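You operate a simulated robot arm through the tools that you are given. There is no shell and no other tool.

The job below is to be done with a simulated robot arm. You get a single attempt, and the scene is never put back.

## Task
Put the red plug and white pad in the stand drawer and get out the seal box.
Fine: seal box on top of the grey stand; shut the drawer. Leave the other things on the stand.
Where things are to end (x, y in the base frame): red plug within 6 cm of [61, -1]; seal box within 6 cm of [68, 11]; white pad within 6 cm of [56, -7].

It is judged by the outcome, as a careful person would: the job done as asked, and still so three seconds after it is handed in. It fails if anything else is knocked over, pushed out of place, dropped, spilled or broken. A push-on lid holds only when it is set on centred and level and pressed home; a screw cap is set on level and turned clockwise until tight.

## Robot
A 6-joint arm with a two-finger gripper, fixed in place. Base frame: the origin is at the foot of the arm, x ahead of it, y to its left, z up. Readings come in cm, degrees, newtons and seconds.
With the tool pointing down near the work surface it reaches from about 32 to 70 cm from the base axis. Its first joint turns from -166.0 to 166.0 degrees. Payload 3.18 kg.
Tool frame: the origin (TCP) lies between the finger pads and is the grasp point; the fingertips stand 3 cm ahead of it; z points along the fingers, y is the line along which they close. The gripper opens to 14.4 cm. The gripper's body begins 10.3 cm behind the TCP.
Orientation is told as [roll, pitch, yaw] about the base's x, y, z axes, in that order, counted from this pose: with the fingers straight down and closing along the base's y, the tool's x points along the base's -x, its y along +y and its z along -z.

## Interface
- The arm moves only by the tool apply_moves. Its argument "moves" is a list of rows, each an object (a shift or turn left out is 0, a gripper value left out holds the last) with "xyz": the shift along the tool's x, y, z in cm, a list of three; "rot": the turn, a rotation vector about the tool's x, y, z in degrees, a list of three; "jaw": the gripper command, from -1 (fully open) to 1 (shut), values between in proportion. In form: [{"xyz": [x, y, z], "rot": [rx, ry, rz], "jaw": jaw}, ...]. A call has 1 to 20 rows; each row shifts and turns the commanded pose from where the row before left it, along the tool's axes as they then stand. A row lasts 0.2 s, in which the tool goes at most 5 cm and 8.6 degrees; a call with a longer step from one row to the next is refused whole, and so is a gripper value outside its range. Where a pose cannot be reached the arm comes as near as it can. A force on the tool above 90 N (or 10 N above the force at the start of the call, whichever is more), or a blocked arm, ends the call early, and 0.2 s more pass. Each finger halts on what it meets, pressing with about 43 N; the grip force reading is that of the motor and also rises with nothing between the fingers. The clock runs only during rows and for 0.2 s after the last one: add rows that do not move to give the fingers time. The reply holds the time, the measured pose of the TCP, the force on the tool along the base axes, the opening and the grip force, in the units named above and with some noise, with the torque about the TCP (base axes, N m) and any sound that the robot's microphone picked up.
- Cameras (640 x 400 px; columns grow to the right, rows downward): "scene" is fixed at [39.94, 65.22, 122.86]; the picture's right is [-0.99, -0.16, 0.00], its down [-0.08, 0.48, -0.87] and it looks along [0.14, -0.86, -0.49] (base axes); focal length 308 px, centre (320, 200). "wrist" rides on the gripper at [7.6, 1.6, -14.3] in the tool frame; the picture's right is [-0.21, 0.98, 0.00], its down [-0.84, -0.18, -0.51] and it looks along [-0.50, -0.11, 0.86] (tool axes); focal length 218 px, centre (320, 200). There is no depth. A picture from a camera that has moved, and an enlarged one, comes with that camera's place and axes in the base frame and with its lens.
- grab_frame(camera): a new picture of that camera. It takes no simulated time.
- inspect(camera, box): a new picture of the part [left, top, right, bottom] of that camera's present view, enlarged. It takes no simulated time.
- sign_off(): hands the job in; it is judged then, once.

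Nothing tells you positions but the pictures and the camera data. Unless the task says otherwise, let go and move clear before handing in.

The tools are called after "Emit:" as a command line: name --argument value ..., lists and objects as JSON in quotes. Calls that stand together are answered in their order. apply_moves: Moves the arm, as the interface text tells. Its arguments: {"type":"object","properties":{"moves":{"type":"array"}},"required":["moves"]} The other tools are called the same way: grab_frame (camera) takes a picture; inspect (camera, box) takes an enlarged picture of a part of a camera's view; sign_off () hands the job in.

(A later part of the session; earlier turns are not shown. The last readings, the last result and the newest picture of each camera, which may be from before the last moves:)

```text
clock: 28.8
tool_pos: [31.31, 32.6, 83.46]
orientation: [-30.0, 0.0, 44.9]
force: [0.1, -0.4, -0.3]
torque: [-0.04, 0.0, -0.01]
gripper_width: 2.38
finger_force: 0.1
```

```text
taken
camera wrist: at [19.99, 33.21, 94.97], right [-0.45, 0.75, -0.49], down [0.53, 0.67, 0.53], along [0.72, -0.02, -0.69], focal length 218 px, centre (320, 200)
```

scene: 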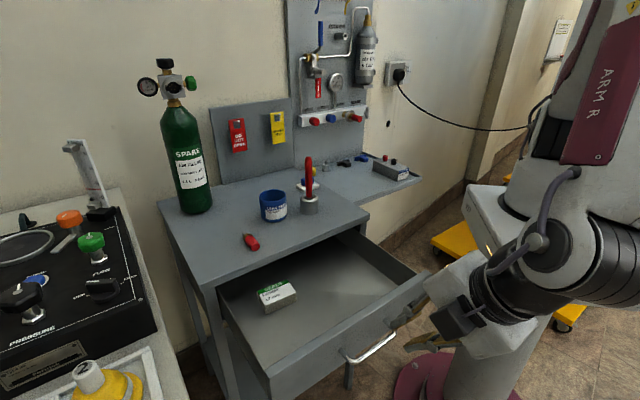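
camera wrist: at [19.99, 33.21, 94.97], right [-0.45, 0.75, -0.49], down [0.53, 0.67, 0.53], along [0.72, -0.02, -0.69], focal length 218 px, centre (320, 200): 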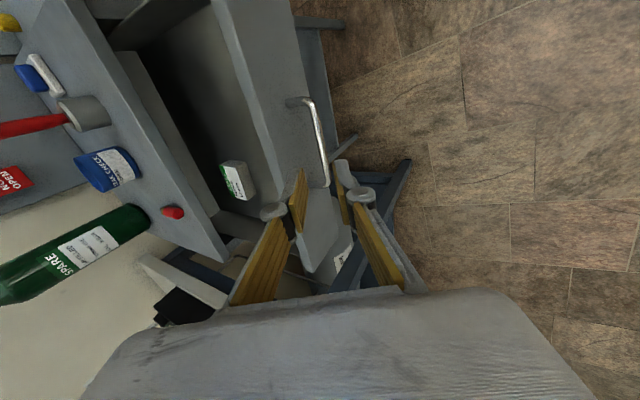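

The drawer is open and everything else undisturbed. I'll straighten the tool, rise, and turn to yaw −45° so the fingers close across the red plug.

Emit:
apply_moves --moves '[{"xyz": [0, 0, -2], "rot": [-7.5, 0, 0]}, {"xyz": [0, 0, -2], "rot": [-7.5, 0, 0]}, {"xyz": [0, 0, -2], "rot": [-7.5, 0, 0]}, {"xyz": [0, 0, -2], "rot": [-7.5, 0, 0]}, {"rot": [0, 0, 8.2]}, {"rot": [0, 0, 8.2]}, {"rot": [0, 0, 8.2]}, {"rot": [0, 0, 8.2]}, {"rot": [0, 0, 8.2]}, {"rot": [0, 0, 8.2]}, {"rot": [0, 0, 8.2]}, {"rot": [0, 0, 8.2]}, {"rot": [0, 0, 8.2]}, {"rot": [0, 0, 8.2]}, {"rot": [0, 0, 8]}, {"xyz": [0, 0, 0], "jaw": 0.1}]'

Emit:
grab_frame --camera "wrist"

```text
clock: 32.2
tool_pos: [29.68, 34.5, 91.06]
orientation: [0.0, 0.0, -45.0]
force: [-0.1, 0.0, -0.3]
torque: [-0.02, -0.02, 0.0]
gripper_width: 6.49
finger_force: 0.1
```

```text
taken
camera wrist: at [25.48, 41.04, 105.23], right [0.84, 0.54, 0.0], down [0.47, -0.72, 0.51], along [0.28, -0.43, -0.86], focal length 218 px, centre (320, 200)
```

wrist: 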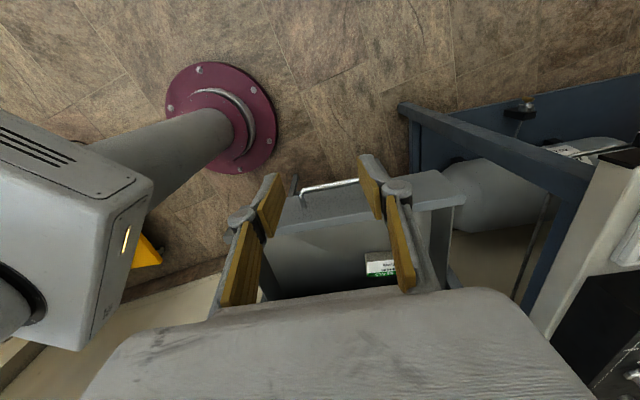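

Now I'll move over toward the plug, staying high and in front of the stand.

Emit:
apply_moves --moves '[{"xyz": [-4.14, 1.31, 0]}, {"xyz": [-4.14, 1.31, 0]}, {"xyz": [-4.14, 1.31, 0]}, {"xyz": [-4.14, 1.31, 0]}, {"xyz": [-4.14, 1.31, 0]}, {"xyz": [-4.14, 1.31, 0]}, {"xyz": [-4.14, 1.31, 0]}, {"xyz": [-4.14, 1.31, 0]}, {"xyz": [0, 0, 0]}]'

Emit:
grab_frame --camera "wrist"

Emit:
grab_frame --camera "scene"

```text
clock: 34.2
tool_pos: [59.0, 17.95, 89.68]
orientation: [0.6, -0.3, -45.0]
force: [0.2, -0.6, 0.2]
torque: [-0.01, 0.02, 0.0]
gripper_width: 6.49
finger_force: 0.0
out of reach, approached as far as the arm can: row 7, 8
```

```text
taken
camera wrist: at [54.58, 24.4, 103.75], right [0.84, 0.54, 0.01], down [0.46, -0.72, 0.51], along [0.29, -0.42, -0.86], focal length 218 px, centre (320, 200)
```

wrist: 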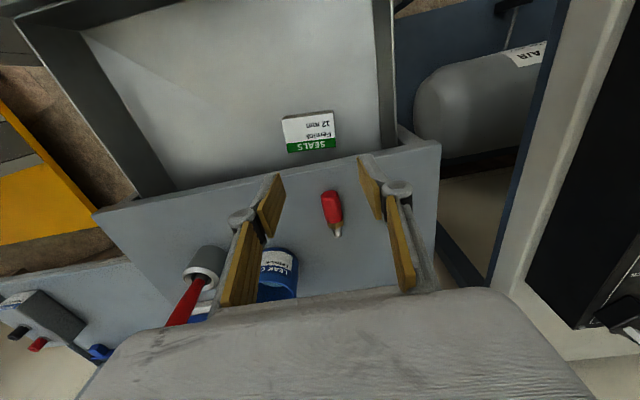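

```text
taken
```

scene: 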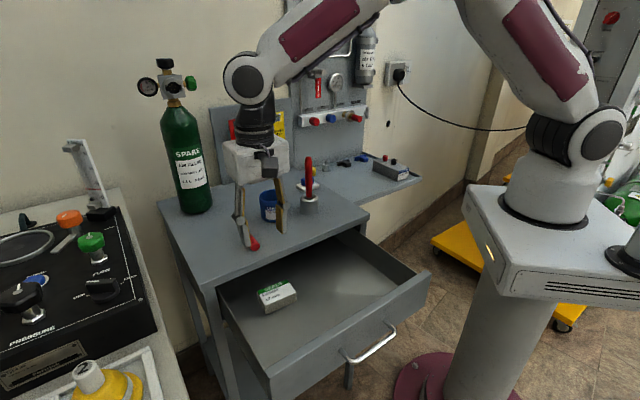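

I have a clear view of the plug, the drawer interior and the seal box. I'll zoom on each to measure them.

Emit:
inspect --camera "wrist" --box '[290, 170, 370, 250]'

Emit:
inspect --camera "wrist" --box '[80, 0, 440, 220]'

Emit:
inspect --camera "wrist" --box '[265, 95, 355, 165]'

```text
5.00 times, centred on (330, 210) of wrist
camera zoom: at [54.58, 24.4, 103.75], right [0.84, 0.54, 0.01], down [0.46, -0.72, 0.51], along [0.29, -0.42, -0.86], focal length 1091 px, centre (270, 150)
```

zoom: 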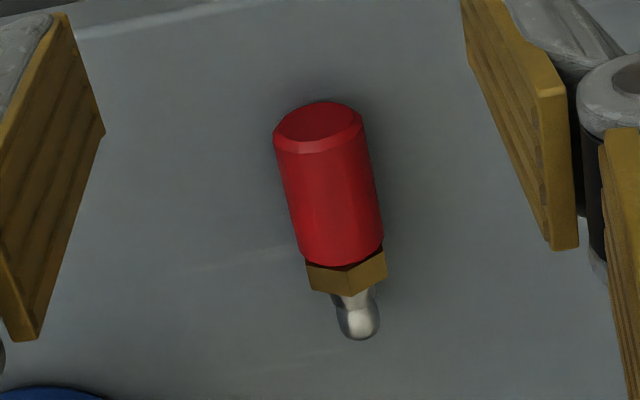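

```text
1.78 times, centred on (260, 110) of wrist
camera zoom: at [54.58, 24.4, 103.75], right [0.84, 0.54, 0.01], down [0.46, -0.72, 0.51], along [0.29, -0.42, -0.86], focal length 388 px, centre (427, 360)
```

zoom: 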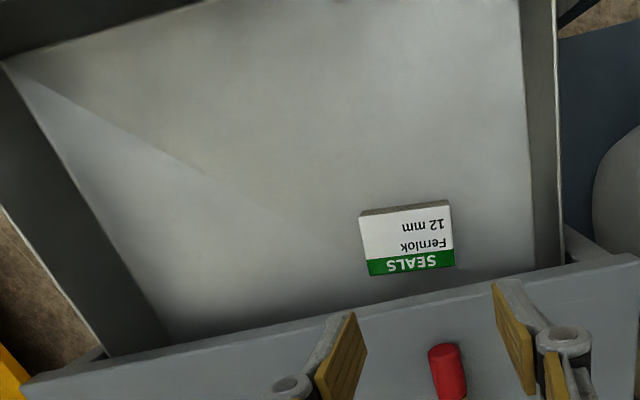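

```text
5.71 times, centred on (310, 130) of wrist
camera zoom: at [54.58, 24.4, 103.75], right [0.84, 0.54, 0.01], down [0.46, -0.72, 0.51], along [0.29, -0.42, -0.86], focal length 1247 px, centre (377, 600)
```

zoom: 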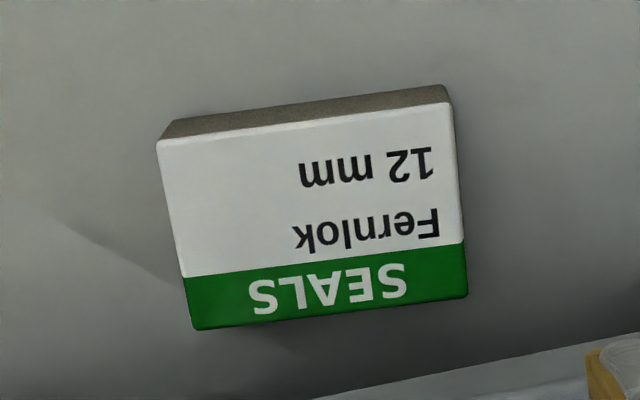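

The plug lies along −46° with its body centre at about (64.1, 13.2), roughly 2.1 cm in diameter. I'll move over it, narrow the jaws to 4.5 cm and descend to just above.

Emit:
apply_moves --moves '[{"xyz": [-1.85, 0.06, 1.2], "jaw": 0.375}, {"xyz": [-1.85, 0.06, 1.2]}, {"xyz": [-1.85, 0.06, 1.2]}, {"xyz": [-1.85, 0.06, 1.2]}, {"xyz": [0, 0, 0]}]'

Emit:
grab_frame --camera "wrist"

Emit:
inspect --camera "scene" --box '[210, 180, 310, 270]'

```text
clock: 35.4
tool_pos: [64.04, 12.67, 84.54]
orientation: [0.3, -0.2, -45.0]
force: [0.0, 0.7, 0.6]
torque: [0.0, 0.04, -0.01]
gripper_width: 4.47
finger_force: 0.0
out of reach, approached as far as the arm can: row 2, 4
```

```text
taken
camera wrist: at [59.68, 19.1, 98.66], right [0.84, 0.54, 0.01], down [0.47, -0.72, 0.51], along [0.28, -0.42, -0.86], focal length 218 px, centre (320, 200)
```

wrist: 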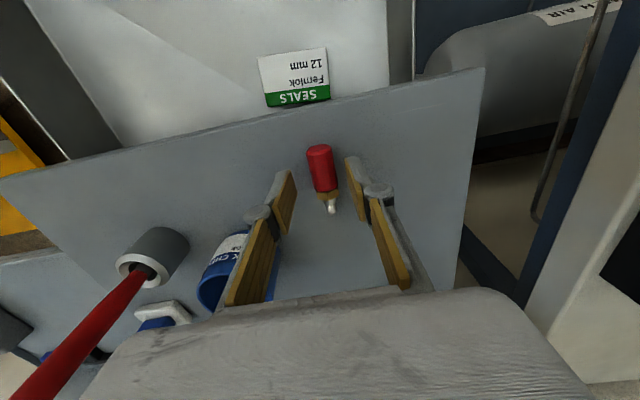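

```text
4.44 times, centred on (260, 225) of scene
camera zoom: at [39.94, 65.22, 122.86], right [-0.99, -0.16, 0.0], down [-0.08, 0.48, -0.87], along [0.14, -0.86, -0.49], focal length 1369 px, centre (587, 89)
```

zoom: 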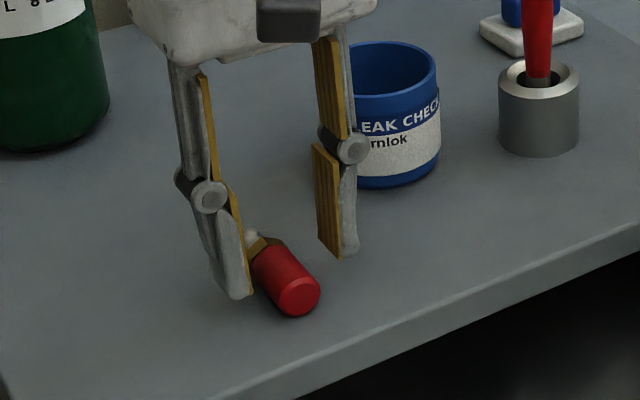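

The plug lies between the fingers, nearly centred. I'll descend the last 1.4 cm and grip it.

Emit:
apply_moves --moves '[{"xyz": [0, 0.2, 0.7]}, {"xyz": [0, 0, 0.7]}, {"xyz": [0, 0, 0]}, {"jaw": 0.7}, {"jaw": 1}, {"xyz": [0, 0, 0]}, {"xyz": [0, 0, 0]}]'

Emit:
inspect --camera "scene" --box '[210, 180, 310, 270]'

Emit:
grab_frame --camera "wrist"

```text
clock: 37.0
tool_pos: [63.92, 12.77, 83.03]
orientation: [0.1, -0.1, -45.0]
force: [-0.7, 0.1, 0.7]
torque: [0.01, 0.0, 0.0]
gripper_width: 1.97
finger_force: 43.5
```

```text
4.44 times, centred on (260, 225) of scene
camera zoom: at [39.94, 65.22, 122.86], right [-0.99, -0.16, 0.0], down [-0.08, 0.48, -0.87], along [0.14, -0.86, -0.49], focal length 1369 px, centre (587, 89)
```

zoom: 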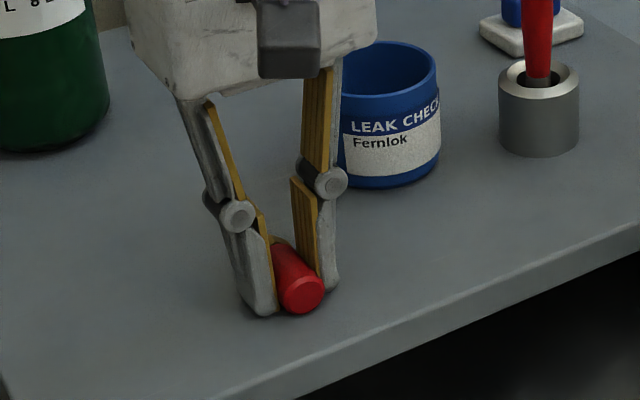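

```text
taken
camera wrist: at [59.74, 19.35, 97.19], right [0.84, 0.54, 0.0], down [0.47, -0.72, 0.51], along [0.28, -0.43, -0.86], focal length 218 px, centre (320, 200)
```

wrist: 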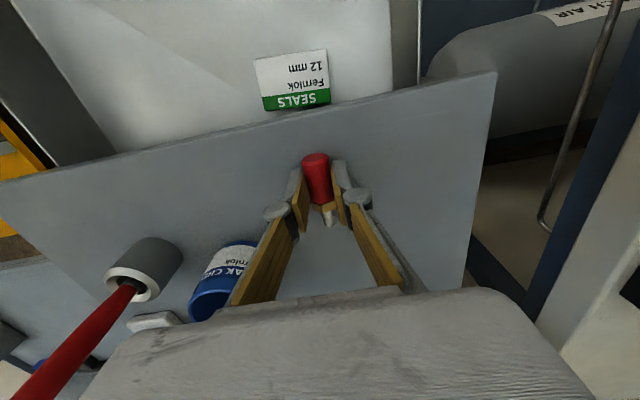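

Plug gripped at 1.97 cm. I'll lift it and carry it over the open drawer to the spot that becomes (61, -1) once shut, which is about (45.2, 14.8) now.

Emit:
apply_moves --moves '[{"xyz": [0, 0, -1.2]}, {"xyz": [0, 0, -1.9]}, {"xyz": [0, 0, -1.9]}, {"xyz": [2.92, -2.36, 0]}, {"xyz": [2.92, -2.36, 0]}, {"xyz": [2.92, -2.36, 0]}, {"xyz": [2.92, -2.36, 0]}, {"xyz": [2.92, -2.36, 0]}, {"xyz": [0, 0, 2.5]}, {"xyz": [0, 0, 2.5]}, {"xyz": [0, 0, 2.5]}, {"xyz": [0, 0, 2.5]}, {"xyz": [0, 0, 0]}]'

Emit:
grab_frame --camera "scene"

Emit:
grab_frame --camera "wrist"

```text
clock: 39.8
tool_pos: [43.59, 14.66, 76.78]
orientation: [0.0, -0.1, -45.0]
force: [0.5, 0.3, -1.1]
torque: [-0.02, 0.01, -0.03]
gripper_width: 2.01
finger_force: 43.1
out of reach, approached as far as the arm can: row 2, 3
```

```text
taken
```

scene: 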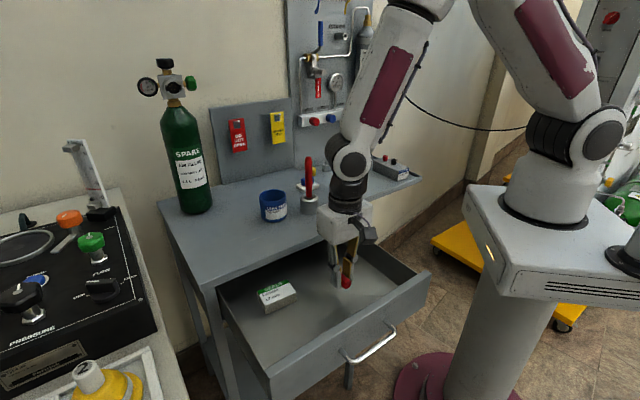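

```text
taken
camera wrist: at [39.36, 21.19, 90.99], right [0.84, 0.54, 0.0], down [0.47, -0.72, 0.51], along [0.28, -0.43, -0.86], focal length 218 px, centre (320, 200)
```

wrist: 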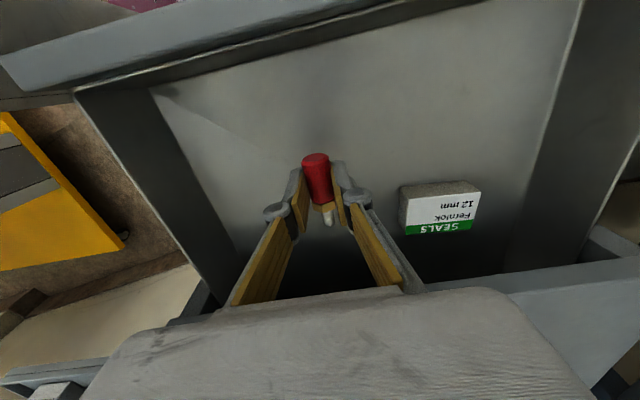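

The plug is over the drawer floor. I'll zoom on the box from here to measure the drawer floor height before lowering.

Emit:
inspect --camera "wrist" --box '[390, 165, 500, 245]'

Emit:
inspect --camera "scene" --box '[230, 240, 400, 340]'

```text
5.00 times, centred on (445, 205) of wrist
camera zoom: at [39.36, 21.19, 90.99], right [0.84, 0.54, 0.0], down [0.47, -0.72, 0.51], along [0.28, -0.43, -0.86], focal length 1091 px, centre (-305, 175)
```

zoom: 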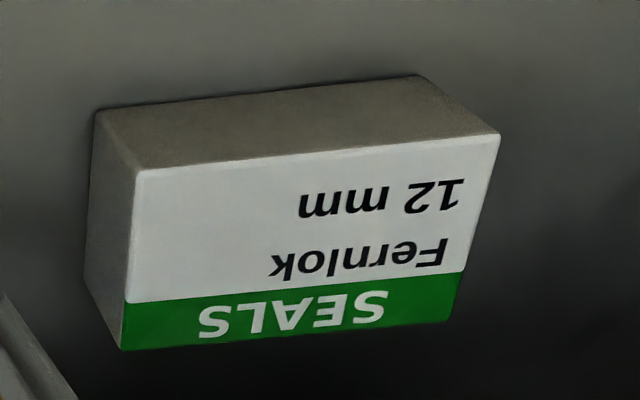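

```text
3.76 times, centred on (315, 290) of scene
camera zoom: at [39.94, 65.22, 122.86], right [-0.99, -0.16, 0.0], down [-0.08, 0.48, -0.87], along [0.14, -0.86, -0.49], focal length 1160 px, centre (339, -139)
```

zoom: 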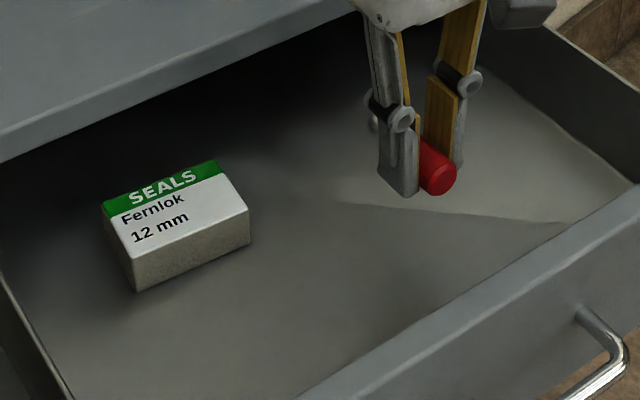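

The drawer floor comes out at z≈68.2 and the box is 7.4×4.9×2.8 cm, centred at (58.1, 17.0). Now I'll lower the plug close to the floor.

Emit:
apply_moves --moves '[{"xyz": [-0.35, 0.78, 1.5]}, {"xyz": [0, 0, 1.5]}, {"xyz": [0, 0, 1.3]}, {"xyz": [0, 0, 0.4]}, {"xyz": [0, 0, 0]}]'

Emit:
inspect --camera "scene" --box '[290, 240, 390, 320]'

```text
clock: 41.0
tool_pos: [44.53, 14.91, 72.04]
orientation: [0.1, 0.0, -45.0]
force: [0.3, 0.3, -0.9]
torque: [0.03, 0.03, 0.0]
gripper_width: 2.04
finger_force: 43.1
```

```text
5.00 times, centred on (340, 280) of scene
camera zoom: at [39.94, 65.22, 122.86], right [-0.99, -0.16, 0.0], down [-0.08, 0.48, -0.87], along [0.14, -0.86, -0.49], focal length 1540 px, centre (220, -200)
```

zoom: 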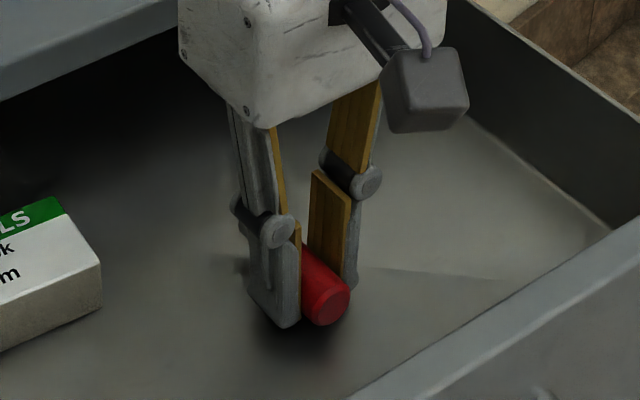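

Close to the floor, with a small shadow gap left. I'll step down in 0.2 cm moves watching the force.

Emit:
apply_moves --moves '[{"xyz": [0, 0, 0.2]}, {"xyz": [0, 0, 0.2]}, {"xyz": [0, 0, 0]}]'

```text
clock: 41.8
tool_pos: [44.51, 14.88, 71.67]
orientation: [0.0, 0.0, -45.0]
force: [0.3, -0.6, -1.4]
torque: [0.0, 0.0, -0.01]
gripper_width: 2.0
finger_force: 43.0
```

Emit:
apply_moves --moves '[{"xyz": [0, 0, 0.15]}, {"xyz": [0, 0, 0]}]'

Emit:
inspect --camera "scene" --box '[310, 270, 370, 320]'

```text
clock: 42.4
tool_pos: [44.5, 14.94, 71.58]
orientation: [-0.1, 0.1, -45.0]
force: [0.6, -0.3, -0.1]
torque: [-0.01, -0.01, 0.03]
gripper_width: 2.02
finger_force: 43.2
```

```text
8.00 times, centred on (340, 295) of scene
camera zoom: at [39.94, 65.22, 122.86], right [-0.99, -0.16, 0.0], down [-0.08, 0.48, -0.87], along [0.14, -0.86, -0.49], focal length 2464 px, centre (160, -560)
```

zoom: 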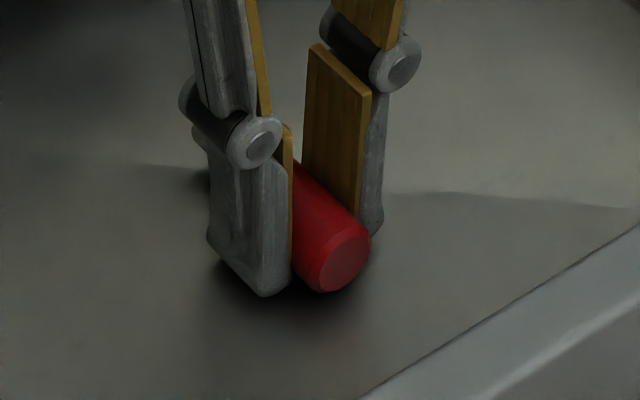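

Still no contact force. I'll keep stepping down gently.

Emit:
apply_moves --moves '[{"xyz": [0, 0, 0.15]}, {"xyz": [0, 0, 0.15]}, {"xyz": [0, 0, 0]}]'

Emit:
inspect --camera "scene" --box '[310, 270, 370, 320]'

```text
clock: 43.2
tool_pos: [44.52, 14.89, 71.29]
orientation: [0.0, 0.0, -45.0]
force: [-2.2, 0.5, 11.8]
torque: [-0.05, -0.03, 0.03]
gripper_width: 1.98
finger_force: 42.7
```

```text
8.00 times, centred on (340, 295) of scene
camera zoom: at [39.94, 65.22, 122.86], right [-0.99, -0.16, 0.0], down [-0.08, 0.48, -0.87], along [0.14, -0.86, -0.49], focal length 2464 px, centre (160, -560)
```

zoom: 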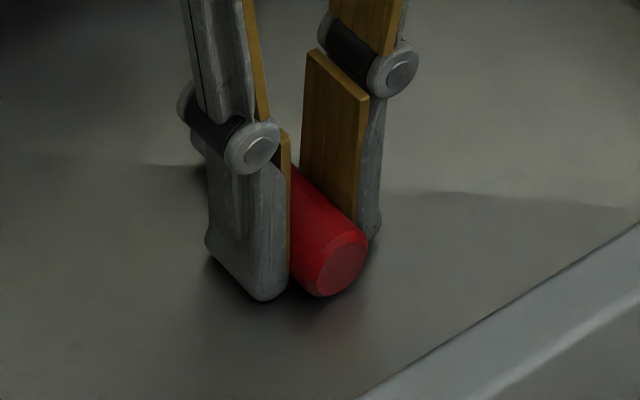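

The plug is touching the drawer floor. I'll open the jaws gently and lift straight up.

Emit:
apply_moves --moves '[{"xyz": [0, 0, -0.08], "jaw": 0.7}, {"jaw": 0.6}, {"jaw": 0.5}, {"jaw": 0.4}, {"xyz": [0, 0, 0]}, {"xyz": [0, 0, -1]}, {"xyz": [0, 0, -2]}, {"xyz": [0, 0, -2.5]}, {"xyz": [0, 0, -2.5]}, {"xyz": [0, 0, -2.5]}, {"xyz": [0, 0, -2.5]}, {"xyz": [0, 0, 0]}]'

Emit:
grab_frame --camera "wrist"

Emit:
grab_frame --camera "scene"

```text
clock: 45.8
tool_pos: [44.51, 14.58, 84.24]
orientation: [0.0, 0.1, -45.0]
force: [-0.4, 0.3, -0.1]
torque: [0.0, 0.0, 0.02]
gripper_width: 4.3
finger_force: 0.1
```

```text
taken
camera wrist: at [40.3, 21.23, 98.45], right [0.84, 0.54, 0.0], down [0.47, -0.72, 0.51], along [0.28, -0.43, -0.86], focal length 218 px, centre (320, 200)
```

wrist: 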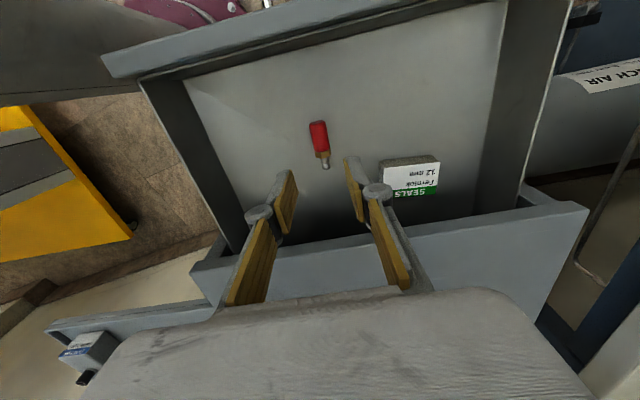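

```text
taken
```

scene: 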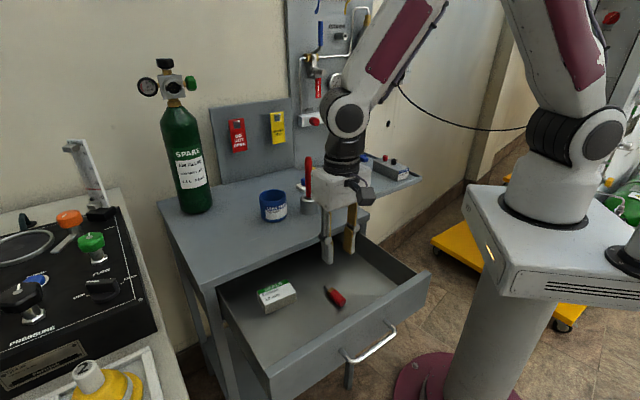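

The plug is resting in the drawer at about (44.9, 14.2), which becomes about (60.7, -1.6) when shut. Next is the seal box: I'll go above it, turn 5.5° to match its sides and open the jaws to 10 cm.

Emit:
apply_moves --moves '[{"xyz": [-1.67, 2.85, 0], "jaw": -0.389}, {"xyz": [-1.67, 2.85, 0]}, {"xyz": [-1.67, 2.85, 0]}, {"xyz": [-1.67, 2.85, 0]}, {"rot": [0, 0, 5.5]}, {"xyz": [0, 0, 0]}, {"xyz": [0, 0, 0]}]'

Emit:
grab_frame --camera "wrist"

Emit:
inspect --camera "wrist" --box '[260, 110, 400, 220]'

```text
clock: 47.4
tool_pos: [57.3, 18.11, 84.22]
orientation: [0.0, 0.1, -50.5]
force: [0.1, 0.3, -0.2]
torque: [0.0, 0.04, -0.01]
gripper_width: 10.03
finger_force: 0.1
```

```text
taken
camera wrist: at [53.66, 25.08, 98.36], right [0.89, 0.46, 0.0], down [0.4, -0.76, 0.51], along [0.23, -0.45, -0.86], focal length 218 px, centre (320, 200)
```

wrist: 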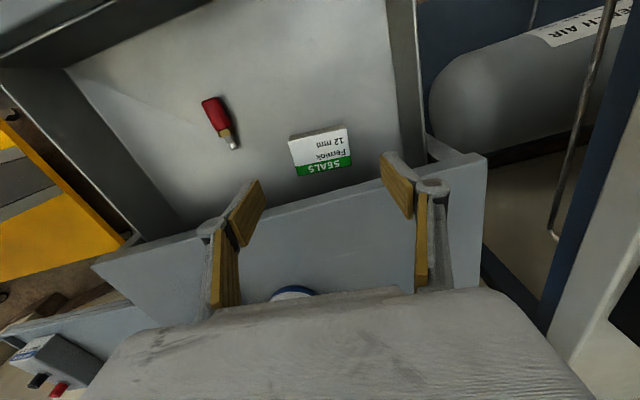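

```text
3.64 times, centred on (330, 165) of wrist
camera zoom: at [53.66, 25.08, 98.36], right [0.89, 0.46, 0.0], down [0.4, -0.76, 0.51], along [0.23, -0.45, -0.86], focal length 794 px, centre (284, 327)
```

zoom: 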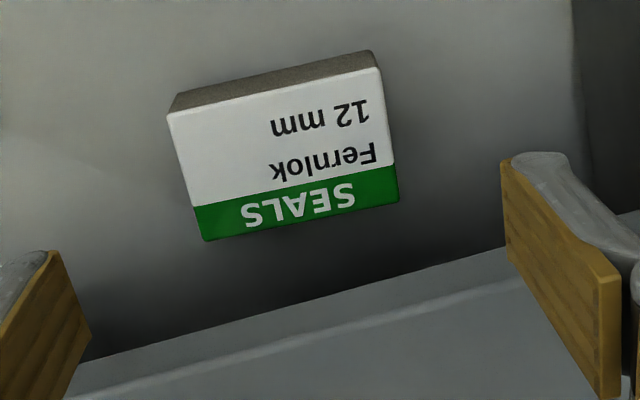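

The box is aligned with the fingers to within a degree. I'll shift half a cm inward and descend in front of the stand edge down around the box.

Emit:
apply_moves --moves '[{"xyz": [-0.45, -0.34, 1.5]}, {"xyz": [0, 0, 2.5]}, {"xyz": [0, 0, 2.5]}, {"xyz": [0, 0, 2.5]}, {"xyz": [0, 0, 2]}, {"xyz": [0, 0, 0]}]'

Emit:
grab_frame --camera "wrist"

Emit:
grab_frame --camera "scene"

```text
clock: 48.8
tool_pos: [57.23, 17.59, 73.2]
orientation: [0.0, -0.2, -50.5]
force: [0.2, 0.6, -0.2]
torque: [0.0, -0.03, 0.01]
gripper_width: 9.99
finger_force: 0.0
```

```text
taken
camera wrist: at [53.66, 24.53, 87.28], right [0.89, 0.46, 0.0], down [0.4, -0.76, 0.51], along [0.23, -0.45, -0.86], focal length 218 px, centre (320, 200)
```

wrist: 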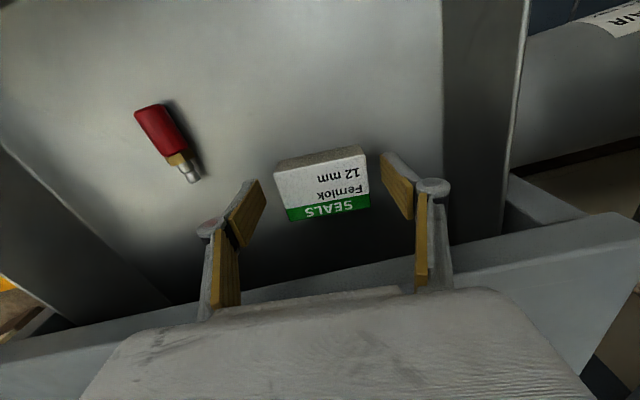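

```text
taken
```

scene: 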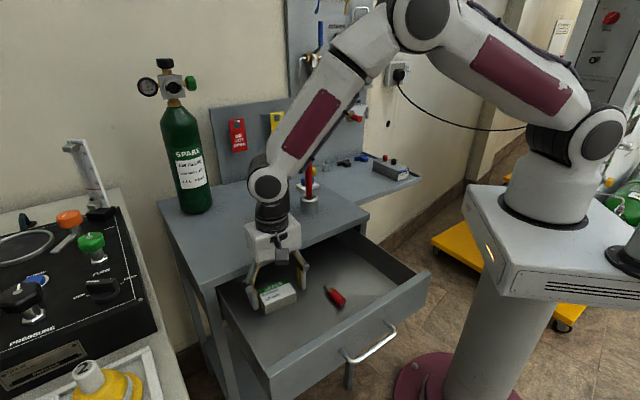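

Fingers straddle the box with clear space all round. Final 1.6 cm down, then close on it.

Emit:
apply_moves --moves '[{"xyz": [0, 0, 0.8]}, {"xyz": [0, 0, 0.8]}, {"xyz": [0, 0, 0]}, {"jaw": -0.1}, {"jaw": 0.2}, {"jaw": 1}, {"xyz": [0, 0, 0]}, {"xyz": [0, 0, 0]}]'

Emit:
grab_frame --camera "wrist"

Emit:
inspect --camera "scene" --box '[220, 210, 370, 320]'

```text
clock: 50.6
tool_pos: [57.28, 17.58, 71.78]
orientation: [0.0, -0.1, -50.5]
force: [-0.5, 0.4, -0.3]
torque: [-0.01, -0.01, 0.03]
gripper_width: 7.36
finger_force: 42.5
```

```text
taken
camera wrist: at [53.72, 24.52, 85.91], right [0.89, 0.46, 0.0], down [0.4, -0.76, 0.51], along [0.23, -0.45, -0.86], focal length 218 px, centre (320, 200)
```

wrist: 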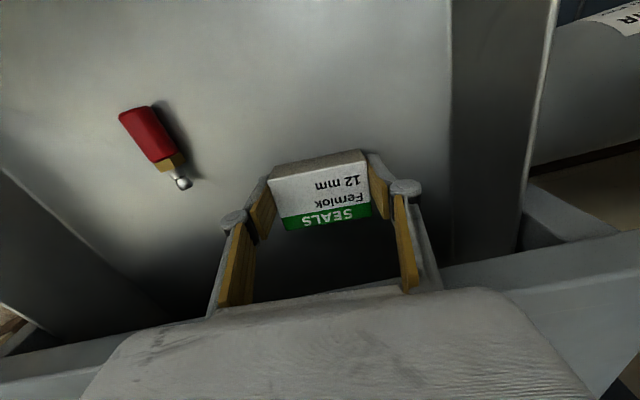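

```text
3.64 times, centred on (295, 265) of scene
camera zoom: at [39.94, 65.22, 122.86], right [-0.99, -0.16, 0.0], down [-0.08, 0.48, -0.87], along [0.14, -0.86, -0.49], focal length 1120 px, centre (411, -36)
```

zoom: 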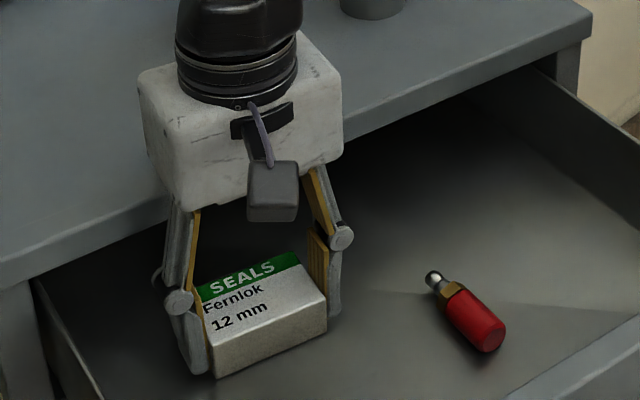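

Box gripped at 7.36 cm. I'll raise it slightly, bring it out clear of the stand edge, then lift it above the stand's top.

Emit:
apply_moves --moves '[{"xyz": [0, 0, -0.8]}, {"xyz": [1.2, 0, 0]}, {"xyz": [1.3, 0, 0]}, {"xyz": [1.2, 0, 0]}, {"xyz": [0, 0, -1.5]}, {"xyz": [0, 0, -2.4]}, {"xyz": [0, 0, -2.4]}, {"xyz": [0, 0, -2.4]}, {"xyz": [0, 0, -2.4]}, {"xyz": [0, 0, -2.4]}, {"xyz": [0, 0, 0]}]'

Emit:
grab_frame --camera "wrist"

Emit:
inspect --camera "scene" --box '[180, 140, 400, 310]'

```text
clock: 53.0
tool_pos: [54.88, 20.38, 86.01]
orientation: [0.0, 0.0, -50.5]
force: [-1.0, -0.4, -1.2]
torque: [-0.02, 0.0, -0.02]
gripper_width: 7.38
finger_force: 43.2
```

```text
taken
camera wrist: at [51.33, 27.42, 100.16], right [0.89, 0.46, 0.0], down [0.4, -0.76, 0.51], along [0.23, -0.45, -0.86], focal length 218 px, centre (320, 200)
```

wrist: 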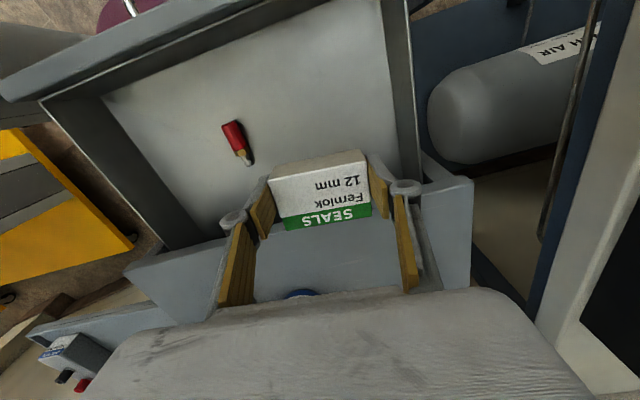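

```text
2.35 times, centred on (290, 225) of scene
camera zoom: at [39.94, 65.22, 122.86], right [-0.99, -0.16, 0.0], down [-0.08, 0.48, -0.87], along [0.14, -0.86, -0.49], focal length 725 px, centre (391, 141)
```

zoom: 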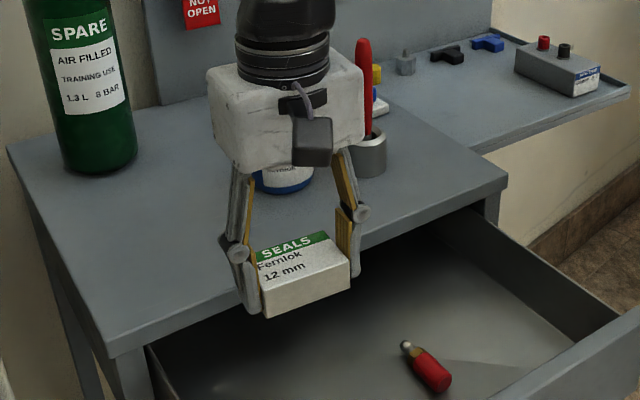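

The box is held level above the stand height. I'll carry it inward to about (64.5, 11.3), which is within tolerance and safely within reach.

Emit:
apply_moves --moves '[{"xyz": [-2.45, 0.34, 0.25]}, {"xyz": [-2.45, 0.34, 0.25]}, {"xyz": [-2.45, 0.34, 0.3]}, {"xyz": [-2.45, 0.34, 0.3]}, {"xyz": [-2.45, 0.34, 0.4]}, {"xyz": [0, 0, 0]}]'

Emit:
inspect --camera "scene" --box '[190, 150, 350, 270]'

Emit:
grab_frame --camera "wrist"

```text
clock: 54.4
tool_pos: [64.07, 11.91, 84.52]
orientation: [0.1, -0.1, -50.5]
force: [0.2, 0.0, -0.1]
torque: [-0.01, 0.01, 0.01]
gripper_width: 7.36
finger_force: 43.0
```

```text
3.33 times, centred on (270, 210) of scene
camera zoom: at [39.94, 65.22, 122.86], right [-0.99, -0.16, 0.0], down [-0.08, 0.48, -0.87], along [0.14, -0.86, -0.49], focal length 1027 px, centre (487, 167)
```

zoom: 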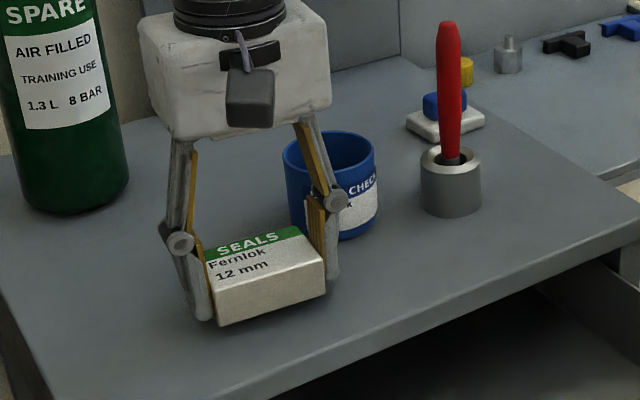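

```text
taken
camera wrist: at [60.37, 18.8, 98.69], right [0.89, 0.46, 0.0], down [0.4, -0.77, 0.51], along [0.24, -0.45, -0.86], focal length 218 px, centre (320, 200)
```

wrist: 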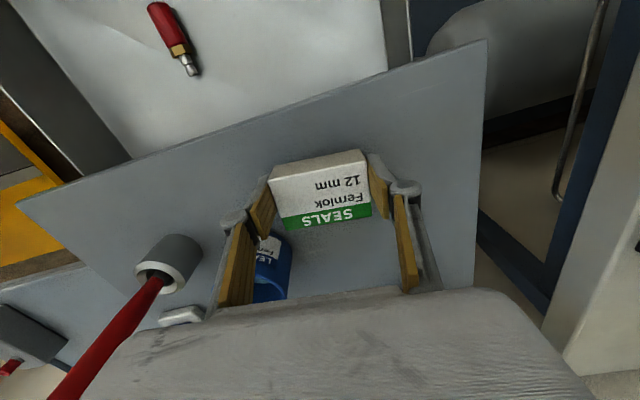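

Over the empty spot on the stand, cup well clear. Lowering slowly until contact.

Emit:
apply_moves --moves '[{"xyz": [0, 0, 0.4]}, {"xyz": [0, 0, 0.4]}, {"xyz": [0, 0, 0.2]}, {"xyz": [0, 0, 0]}]'

```text
clock: 55.4
tool_pos: [64.14, 12.26, 83.49]
orientation: [0.1, -0.1, -50.4]
force: [0.7, -0.1, -1.2]
torque: [0.04, -0.03, 0.0]
gripper_width: 7.36
finger_force: 43.0
```

Emit:
apply_moves --moves '[{"xyz": [0, 0, 0.15]}, {"xyz": [0, 0, 0.1]}, {"xyz": [0, 0, 0]}]'

Emit:
inspect --camera "scene" --box '[220, 200, 300, 260]'

```text
clock: 56.2
tool_pos: [64.09, 12.18, 83.39]
orientation: [0.1, 0.0, -50.5]
force: [-2.9, 0.6, 14.2]
torque: [-0.29, 0.29, -0.06]
gripper_width: 7.37
finger_force: 43.5
```

```text
6.67 times, centred on (260, 230) of scene
camera zoom: at [39.94, 65.22, 122.86], right [-0.99, -0.16, 0.0], down [-0.08, 0.48, -0.87], along [0.14, -0.86, -0.49], focal length 2053 px, centre (720, 0)
```

zoom: 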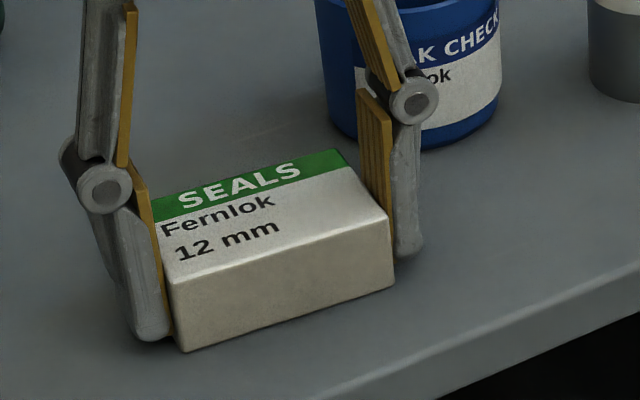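

Box is down on the stand. I'll relax, open slightly, and back the fingers out along the box's sides (little lift is available at this reach), then rise.

Emit:
apply_moves --moves '[{"xyz": [0, 0, -0.08]}, {"jaw": -0.1}, {"jaw": -0.22}, {"xyz": [0, 0, -0.3]}, {"xyz": [1, 0, -0.2]}, {"xyz": [1.5, 0, -0.2]}, {"xyz": [2, 0, -0.5]}, {"xyz": [2.5, 0, -0.5]}, {"xyz": [0, 0, 0]}]'

Emit:
grab_frame --camera "wrist"

Emit:
inspect --camera "scene" --box '[190, 150, 350, 270]'

```text
clock: 58.2
tool_pos: [59.48, 17.45, 84.83]
orientation: [0.1, 0.0, -50.5]
force: [-0.3, -0.2, 0.1]
torque: [-0.02, 0.02, -0.03]
gripper_width: 8.81
finger_force: 0.0
```

```text
taken
camera wrist: at [55.93, 24.41, 99.13], right [0.89, 0.46, 0.0], down [0.4, -0.76, 0.51], along [0.23, -0.45, -0.86], focal length 218 px, centre (320, 200)
```

wrist: 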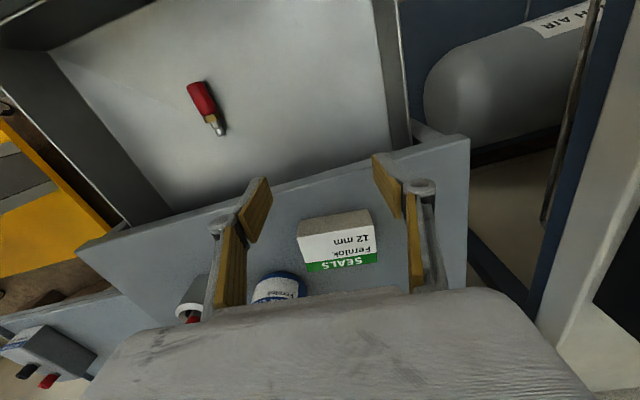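

```text
3.33 times, centred on (270, 210) of scene
camera zoom: at [39.94, 65.22, 122.86], right [-0.99, -0.16, 0.0], down [-0.08, 0.48, -0.87], along [0.14, -0.86, -0.49], focal length 1027 px, centre (487, 167)
```

zoom: 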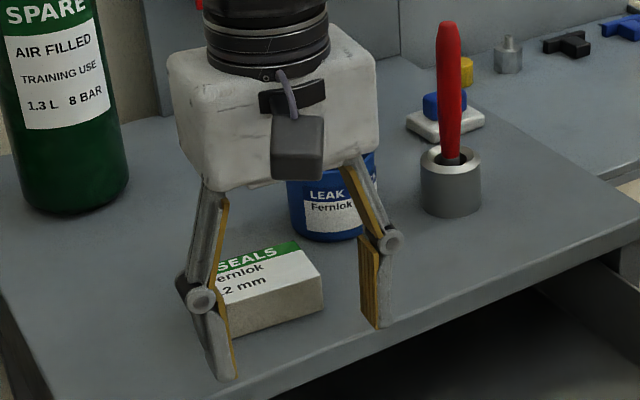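

The box is standing squarely on the stand near (64.8, 11.5). Now for the pad: I'll back away up and out, and turn the gripper back to the yaw used to lift it before.

Emit:
apply_moves --moves '[{"xyz": [2.48, -2, -1.5]}, {"xyz": [2.48, -2, -1.8]}, {"xyz": [2.48, -2, -1.8]}, {"xyz": [2.48, -2, -1.8]}, {"rot": [0, 0, -8.2], "jaw": 0.3}, {"rot": [0, 0, -8.2]}, {"rot": [0, 0, -8.2]}, {"rot": [0, 0, -8.2]}, {"rot": [0, 0, -8.2]}, {"rot": [0, 0, -8.2]}, {"rot": [0, 0, -8.2]}, {"rot": [0, 0, -8.2]}, {"rot": [0, 0, -8.2]}, {"rot": [0, 0, -8.2]}, {"rot": [0, 0, -8.2]}, {"rot": [0, 0, -7.8]}, {"xyz": [0, 0, 0]}]'

Emit:
grab_frame --camera "wrist"

Emit:
grab_frame --camera "scene"

```text
clock: 61.8
tool_pos: [47.25, 19.94, 91.97]
orientation: [0.0, 0.0, 47.5]
force: [0.2, 0.8, -0.1]
torque: [0.03, -0.03, -0.02]
gripper_width: 5.03
finger_force: 0.0
```

```text
taken
camera wrist: at [40.87, 15.42, 106.17], right [-0.58, 0.81, 0.0], down [0.7, 0.5, 0.51], along [0.41, 0.3, -0.86], focal length 218 px, centre (320, 200)
```

wrist: 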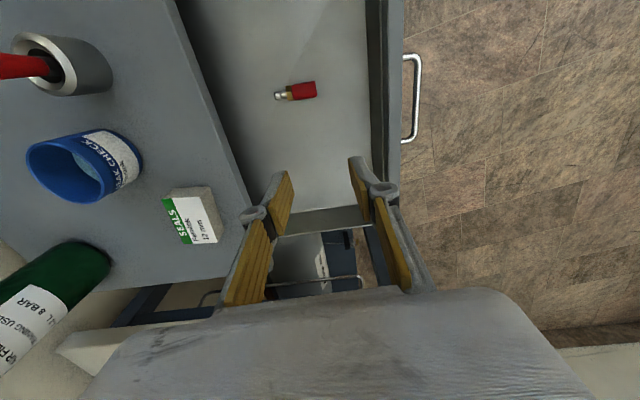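

```text
taken
```

scene: 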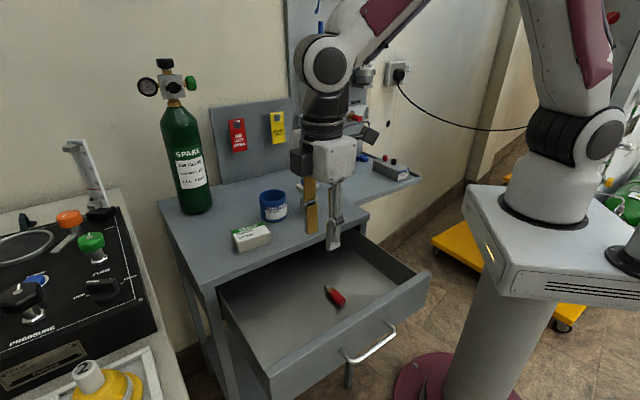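

All is in order. I'll go round the front of the pen cup and over to the pad.

Emit:
apply_moves --moves '[{"xyz": [3.78, -1.77, 0]}, {"xyz": [3.78, -1.77, 0]}, {"xyz": [3.78, -1.77, 0]}, {"xyz": [3.78, -1.77, 0]}, {"xyz": [3.78, -1.77, 0]}, {"xyz": [2.3, -4.13, 0]}, {"xyz": [2.3, -4.13, 0]}, {"xyz": [2.3, -4.13, 0]}, {"xyz": [-1.37, -2.82, 1]}, {"xyz": [-1.37, -2.82, 1]}, {"xyz": [-1.37, -2.82, 1]}, {"xyz": [-1.37, -2.82, 1]}, {"xyz": [0, 0, 0]}, {"xyz": [0, 0, 0]}]'

Emit:
grab_frame --camera "wrist"

Emit:
inspect --camera "scene" --box '[270, 120, 380, 220]'

```text
clock: 64.8
tool_pos: [57.39, -16.74, 87.66]
orientation: [0.0, 0.0, 47.5]
force: [-0.6, -0.8, 0.4]
torque: [-0.03, -0.02, 0.02]
gripper_width: 5.03
finger_force: 0.1
```

```text
taken
camera wrist: at [51.12, -21.31, 101.93], right [-0.58, 0.81, 0.0], down [0.7, 0.5, 0.51], along [0.41, 0.29, -0.86], focal length 218 px, centre (320, 200)
```

wrist: 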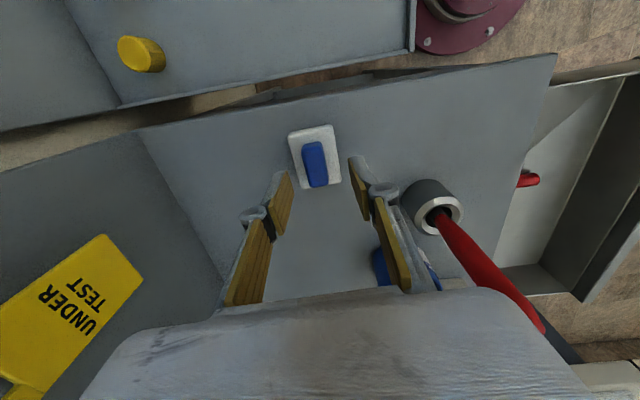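

```text
4.00 times, centred on (325, 170) of scene
camera zoom: at [39.94, 65.22, 122.86], right [-0.99, -0.16, 0.0], down [-0.08, 0.48, -0.87], along [0.14, -0.86, -0.49], focal length 1232 px, centre (300, 320)
```

zoom: 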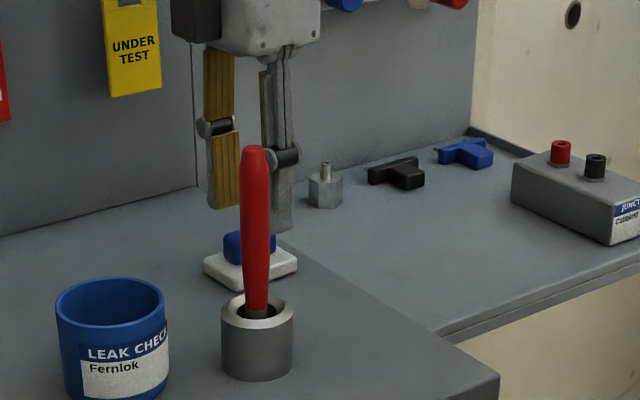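

The blue grip is just 0.5 cm off the finger centre line. I'll correct, descend to the same height as before and grip it.

Emit:
apply_moves --moves '[{"xyz": [0.1, -0.45, 1.1]}, {"xyz": [0, 0, 1.1]}, {"xyz": [0, 0, 1.05]}, {"xyz": [0, 0, 0]}, {"jaw": 0.6}, {"jaw": 1}, {"xyz": [0, 0, 0]}, {"xyz": [0, 0, 0]}]'

Emit:
grab_frame --camera "wrist"

```text
clock: 66.6
tool_pos: [57.63, -17.16, 84.66]
orientation: [0.0, 0.0, 47.4]
force: [0.2, 0.0, 0.9]
torque: [0.04, -0.01, -0.01]
gripper_width: 1.9
finger_force: 43.1
```

```text
taken
camera wrist: at [51.34, -21.74, 98.86], right [-0.58, 0.81, 0.0], down [0.7, 0.5, 0.51], along [0.41, 0.29, -0.86], focal length 218 px, centre (320, 200)
```

wrist: 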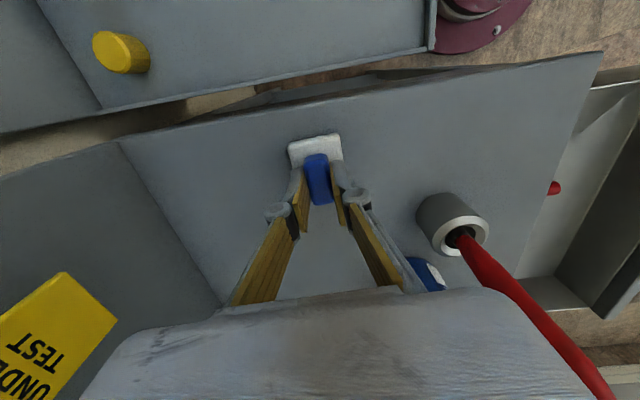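

Gripped again at 1.9 cm. I'll lift and carry the pad around the front to above the open drawer at about (40.2, 8.8), which becomes (56, -7) once shut.

Emit:
apply_moves --moves '[{"xyz": [0, 0, -1]}, {"xyz": [0, 0, -2]}, {"xyz": [0, 0, -2]}, {"xyz": [1.37, 2.85, 0]}, {"xyz": [1.37, 2.85, 0]}, {"xyz": [1.37, 2.85, 0]}, {"xyz": [1.37, 2.85, 0]}, {"xyz": [-2.3, 4.15, 0]}, {"xyz": [-2.3, 4.15, 0]}, {"xyz": [-2.3, 4.15, 0]}, {"xyz": [-2.95, 3.25, 0]}, {"xyz": [-2.95, 3.25, 0]}, {"xyz": [0, 0, 0]}, {"xyz": [0, 0, 0]}]'

Emit:
grab_frame --camera "wrist"

Emit:
grab_frame --camera "scene"

```text
clock: 69.6
tool_pos: [40.45, 8.27, 89.77]
orientation: [0.0, 0.1, 47.5]
force: [0.3, 0.9, -1.1]
torque: [-0.04, 0.03, -0.01]
gripper_width: 1.87
finger_force: 43.0
```

```text
taken
camera wrist: at [34.02, 3.76, 104.08], right [-0.58, 0.81, 0.0], down [0.7, 0.5, 0.51], along [0.41, 0.29, -0.86], focal length 218 px, centre (320, 200)
```

wrist: 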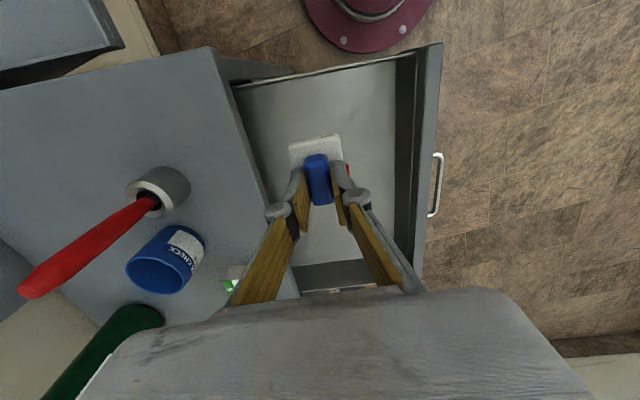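

```text
taken
```

scene: 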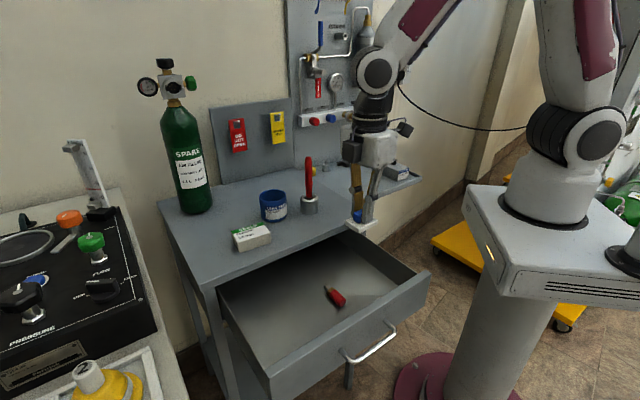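

The pad hangs above its drawer spot with the plug well to one side. I'll lower it, stopping just above the floor.

Emit:
apply_moves --moves '[{"xyz": [-0.17, 0.56, 2.3]}, {"xyz": [0, 0, 2.3]}, {"xyz": [0, 0, 2.3]}, {"xyz": [0, 0, 2.3]}, {"xyz": [0, 0, 2.3]}, {"xyz": [0, 0, 2.3]}, {"xyz": [0, 0, 2]}, {"xyz": [0, 0, 0]}]'

Emit:
inspect --camera "scene" --box '[300, 190, 430, 310]'

Emit:
grab_frame --camera "wrist"

```text
clock: 71.4
tool_pos: [39.89, 8.9, 73.89]
orientation: [0.0, 0.0, 47.5]
force: [0.6, 0.0, -0.6]
torque: [0.03, 0.02, -0.01]
gripper_width: 1.89
finger_force: 42.8
```

```text
3.33 times, centred on (365, 250) of scene
camera zoom: at [39.94, 65.22, 122.86], right [-0.99, -0.16, 0.0], down [-0.08, 0.48, -0.87], along [0.14, -0.86, -0.49], focal length 1027 px, centre (170, 33)
```

zoom: 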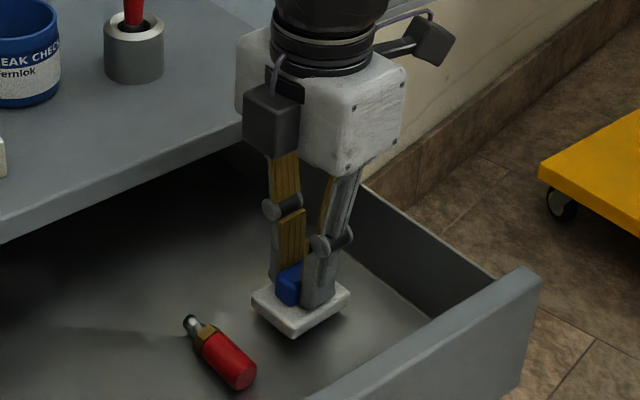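

```text
taken
camera wrist: at [33.52, 4.4, 88.1], right [-0.58, 0.81, 0.0], down [0.7, 0.5, 0.51], along [0.41, 0.29, -0.86], focal length 218 px, centre (320, 200)
```

wrist: 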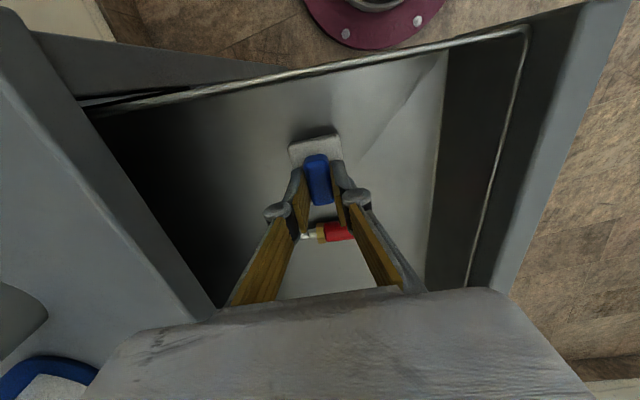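

Pad is under a centimetre above the floor and clear of the plug. Stepping down to contact.

Emit:
apply_moves --moves '[{"xyz": [0, 0, 0.3]}, {"xyz": [0, 0, 0.2]}, {"xyz": [0, 0, 0.15]}, {"xyz": [0, 0, 0]}]'

```text
clock: 72.4
tool_pos: [39.92, 9.18, 73.22]
orientation: [0.0, 0.0, 47.5]
force: [-0.2, -0.8, -0.3]
torque: [-0.03, 0.0, -0.01]
gripper_width: 1.91
finger_force: 43.0
```

Emit:
apply_moves --moves '[{"xyz": [0, 0, 0.15]}, {"xyz": [0, 0, 0.1]}, {"xyz": [0, 0, 0]}]'

```text
clock: 73.2
tool_pos: [39.92, 9.19, 73.1]
orientation: [-0.1, 0.0, 47.6]
force: [0.6, 0.9, 0.4]
torque: [0.03, -0.02, -0.03]
gripper_width: 1.9
finger_force: 42.7
```

Emit:
apply_moves --moves '[{"xyz": [0, 0, 0.15]}, {"xyz": [0, 0, 0]}]'

Emit:
inspect --camera "scene" --box '[340, 260, 400, 300]'

```text
clock: 73.8
tool_pos: [39.83, 9.14, 72.93]
orientation: [0.1, 0.0, 47.5]
force: [-2.6, -0.8, 11.2]
torque: [0.07, 0.04, 0.01]
gripper_width: 1.88
finger_force: 43.1
```

```text
10.00 times, centred on (370, 280) of scene
camera zoom: at [39.94, 65.22, 122.86], right [-0.99, -0.16, 0.0], down [-0.08, 0.48, -0.87], along [0.14, -0.86, -0.49], focal length 3080 px, centre (-180, -600)
```

zoom: 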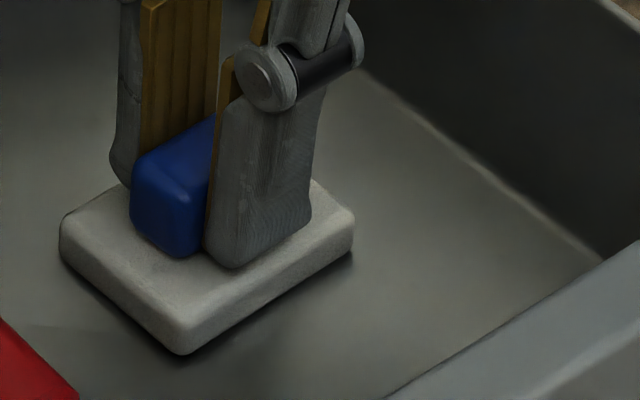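

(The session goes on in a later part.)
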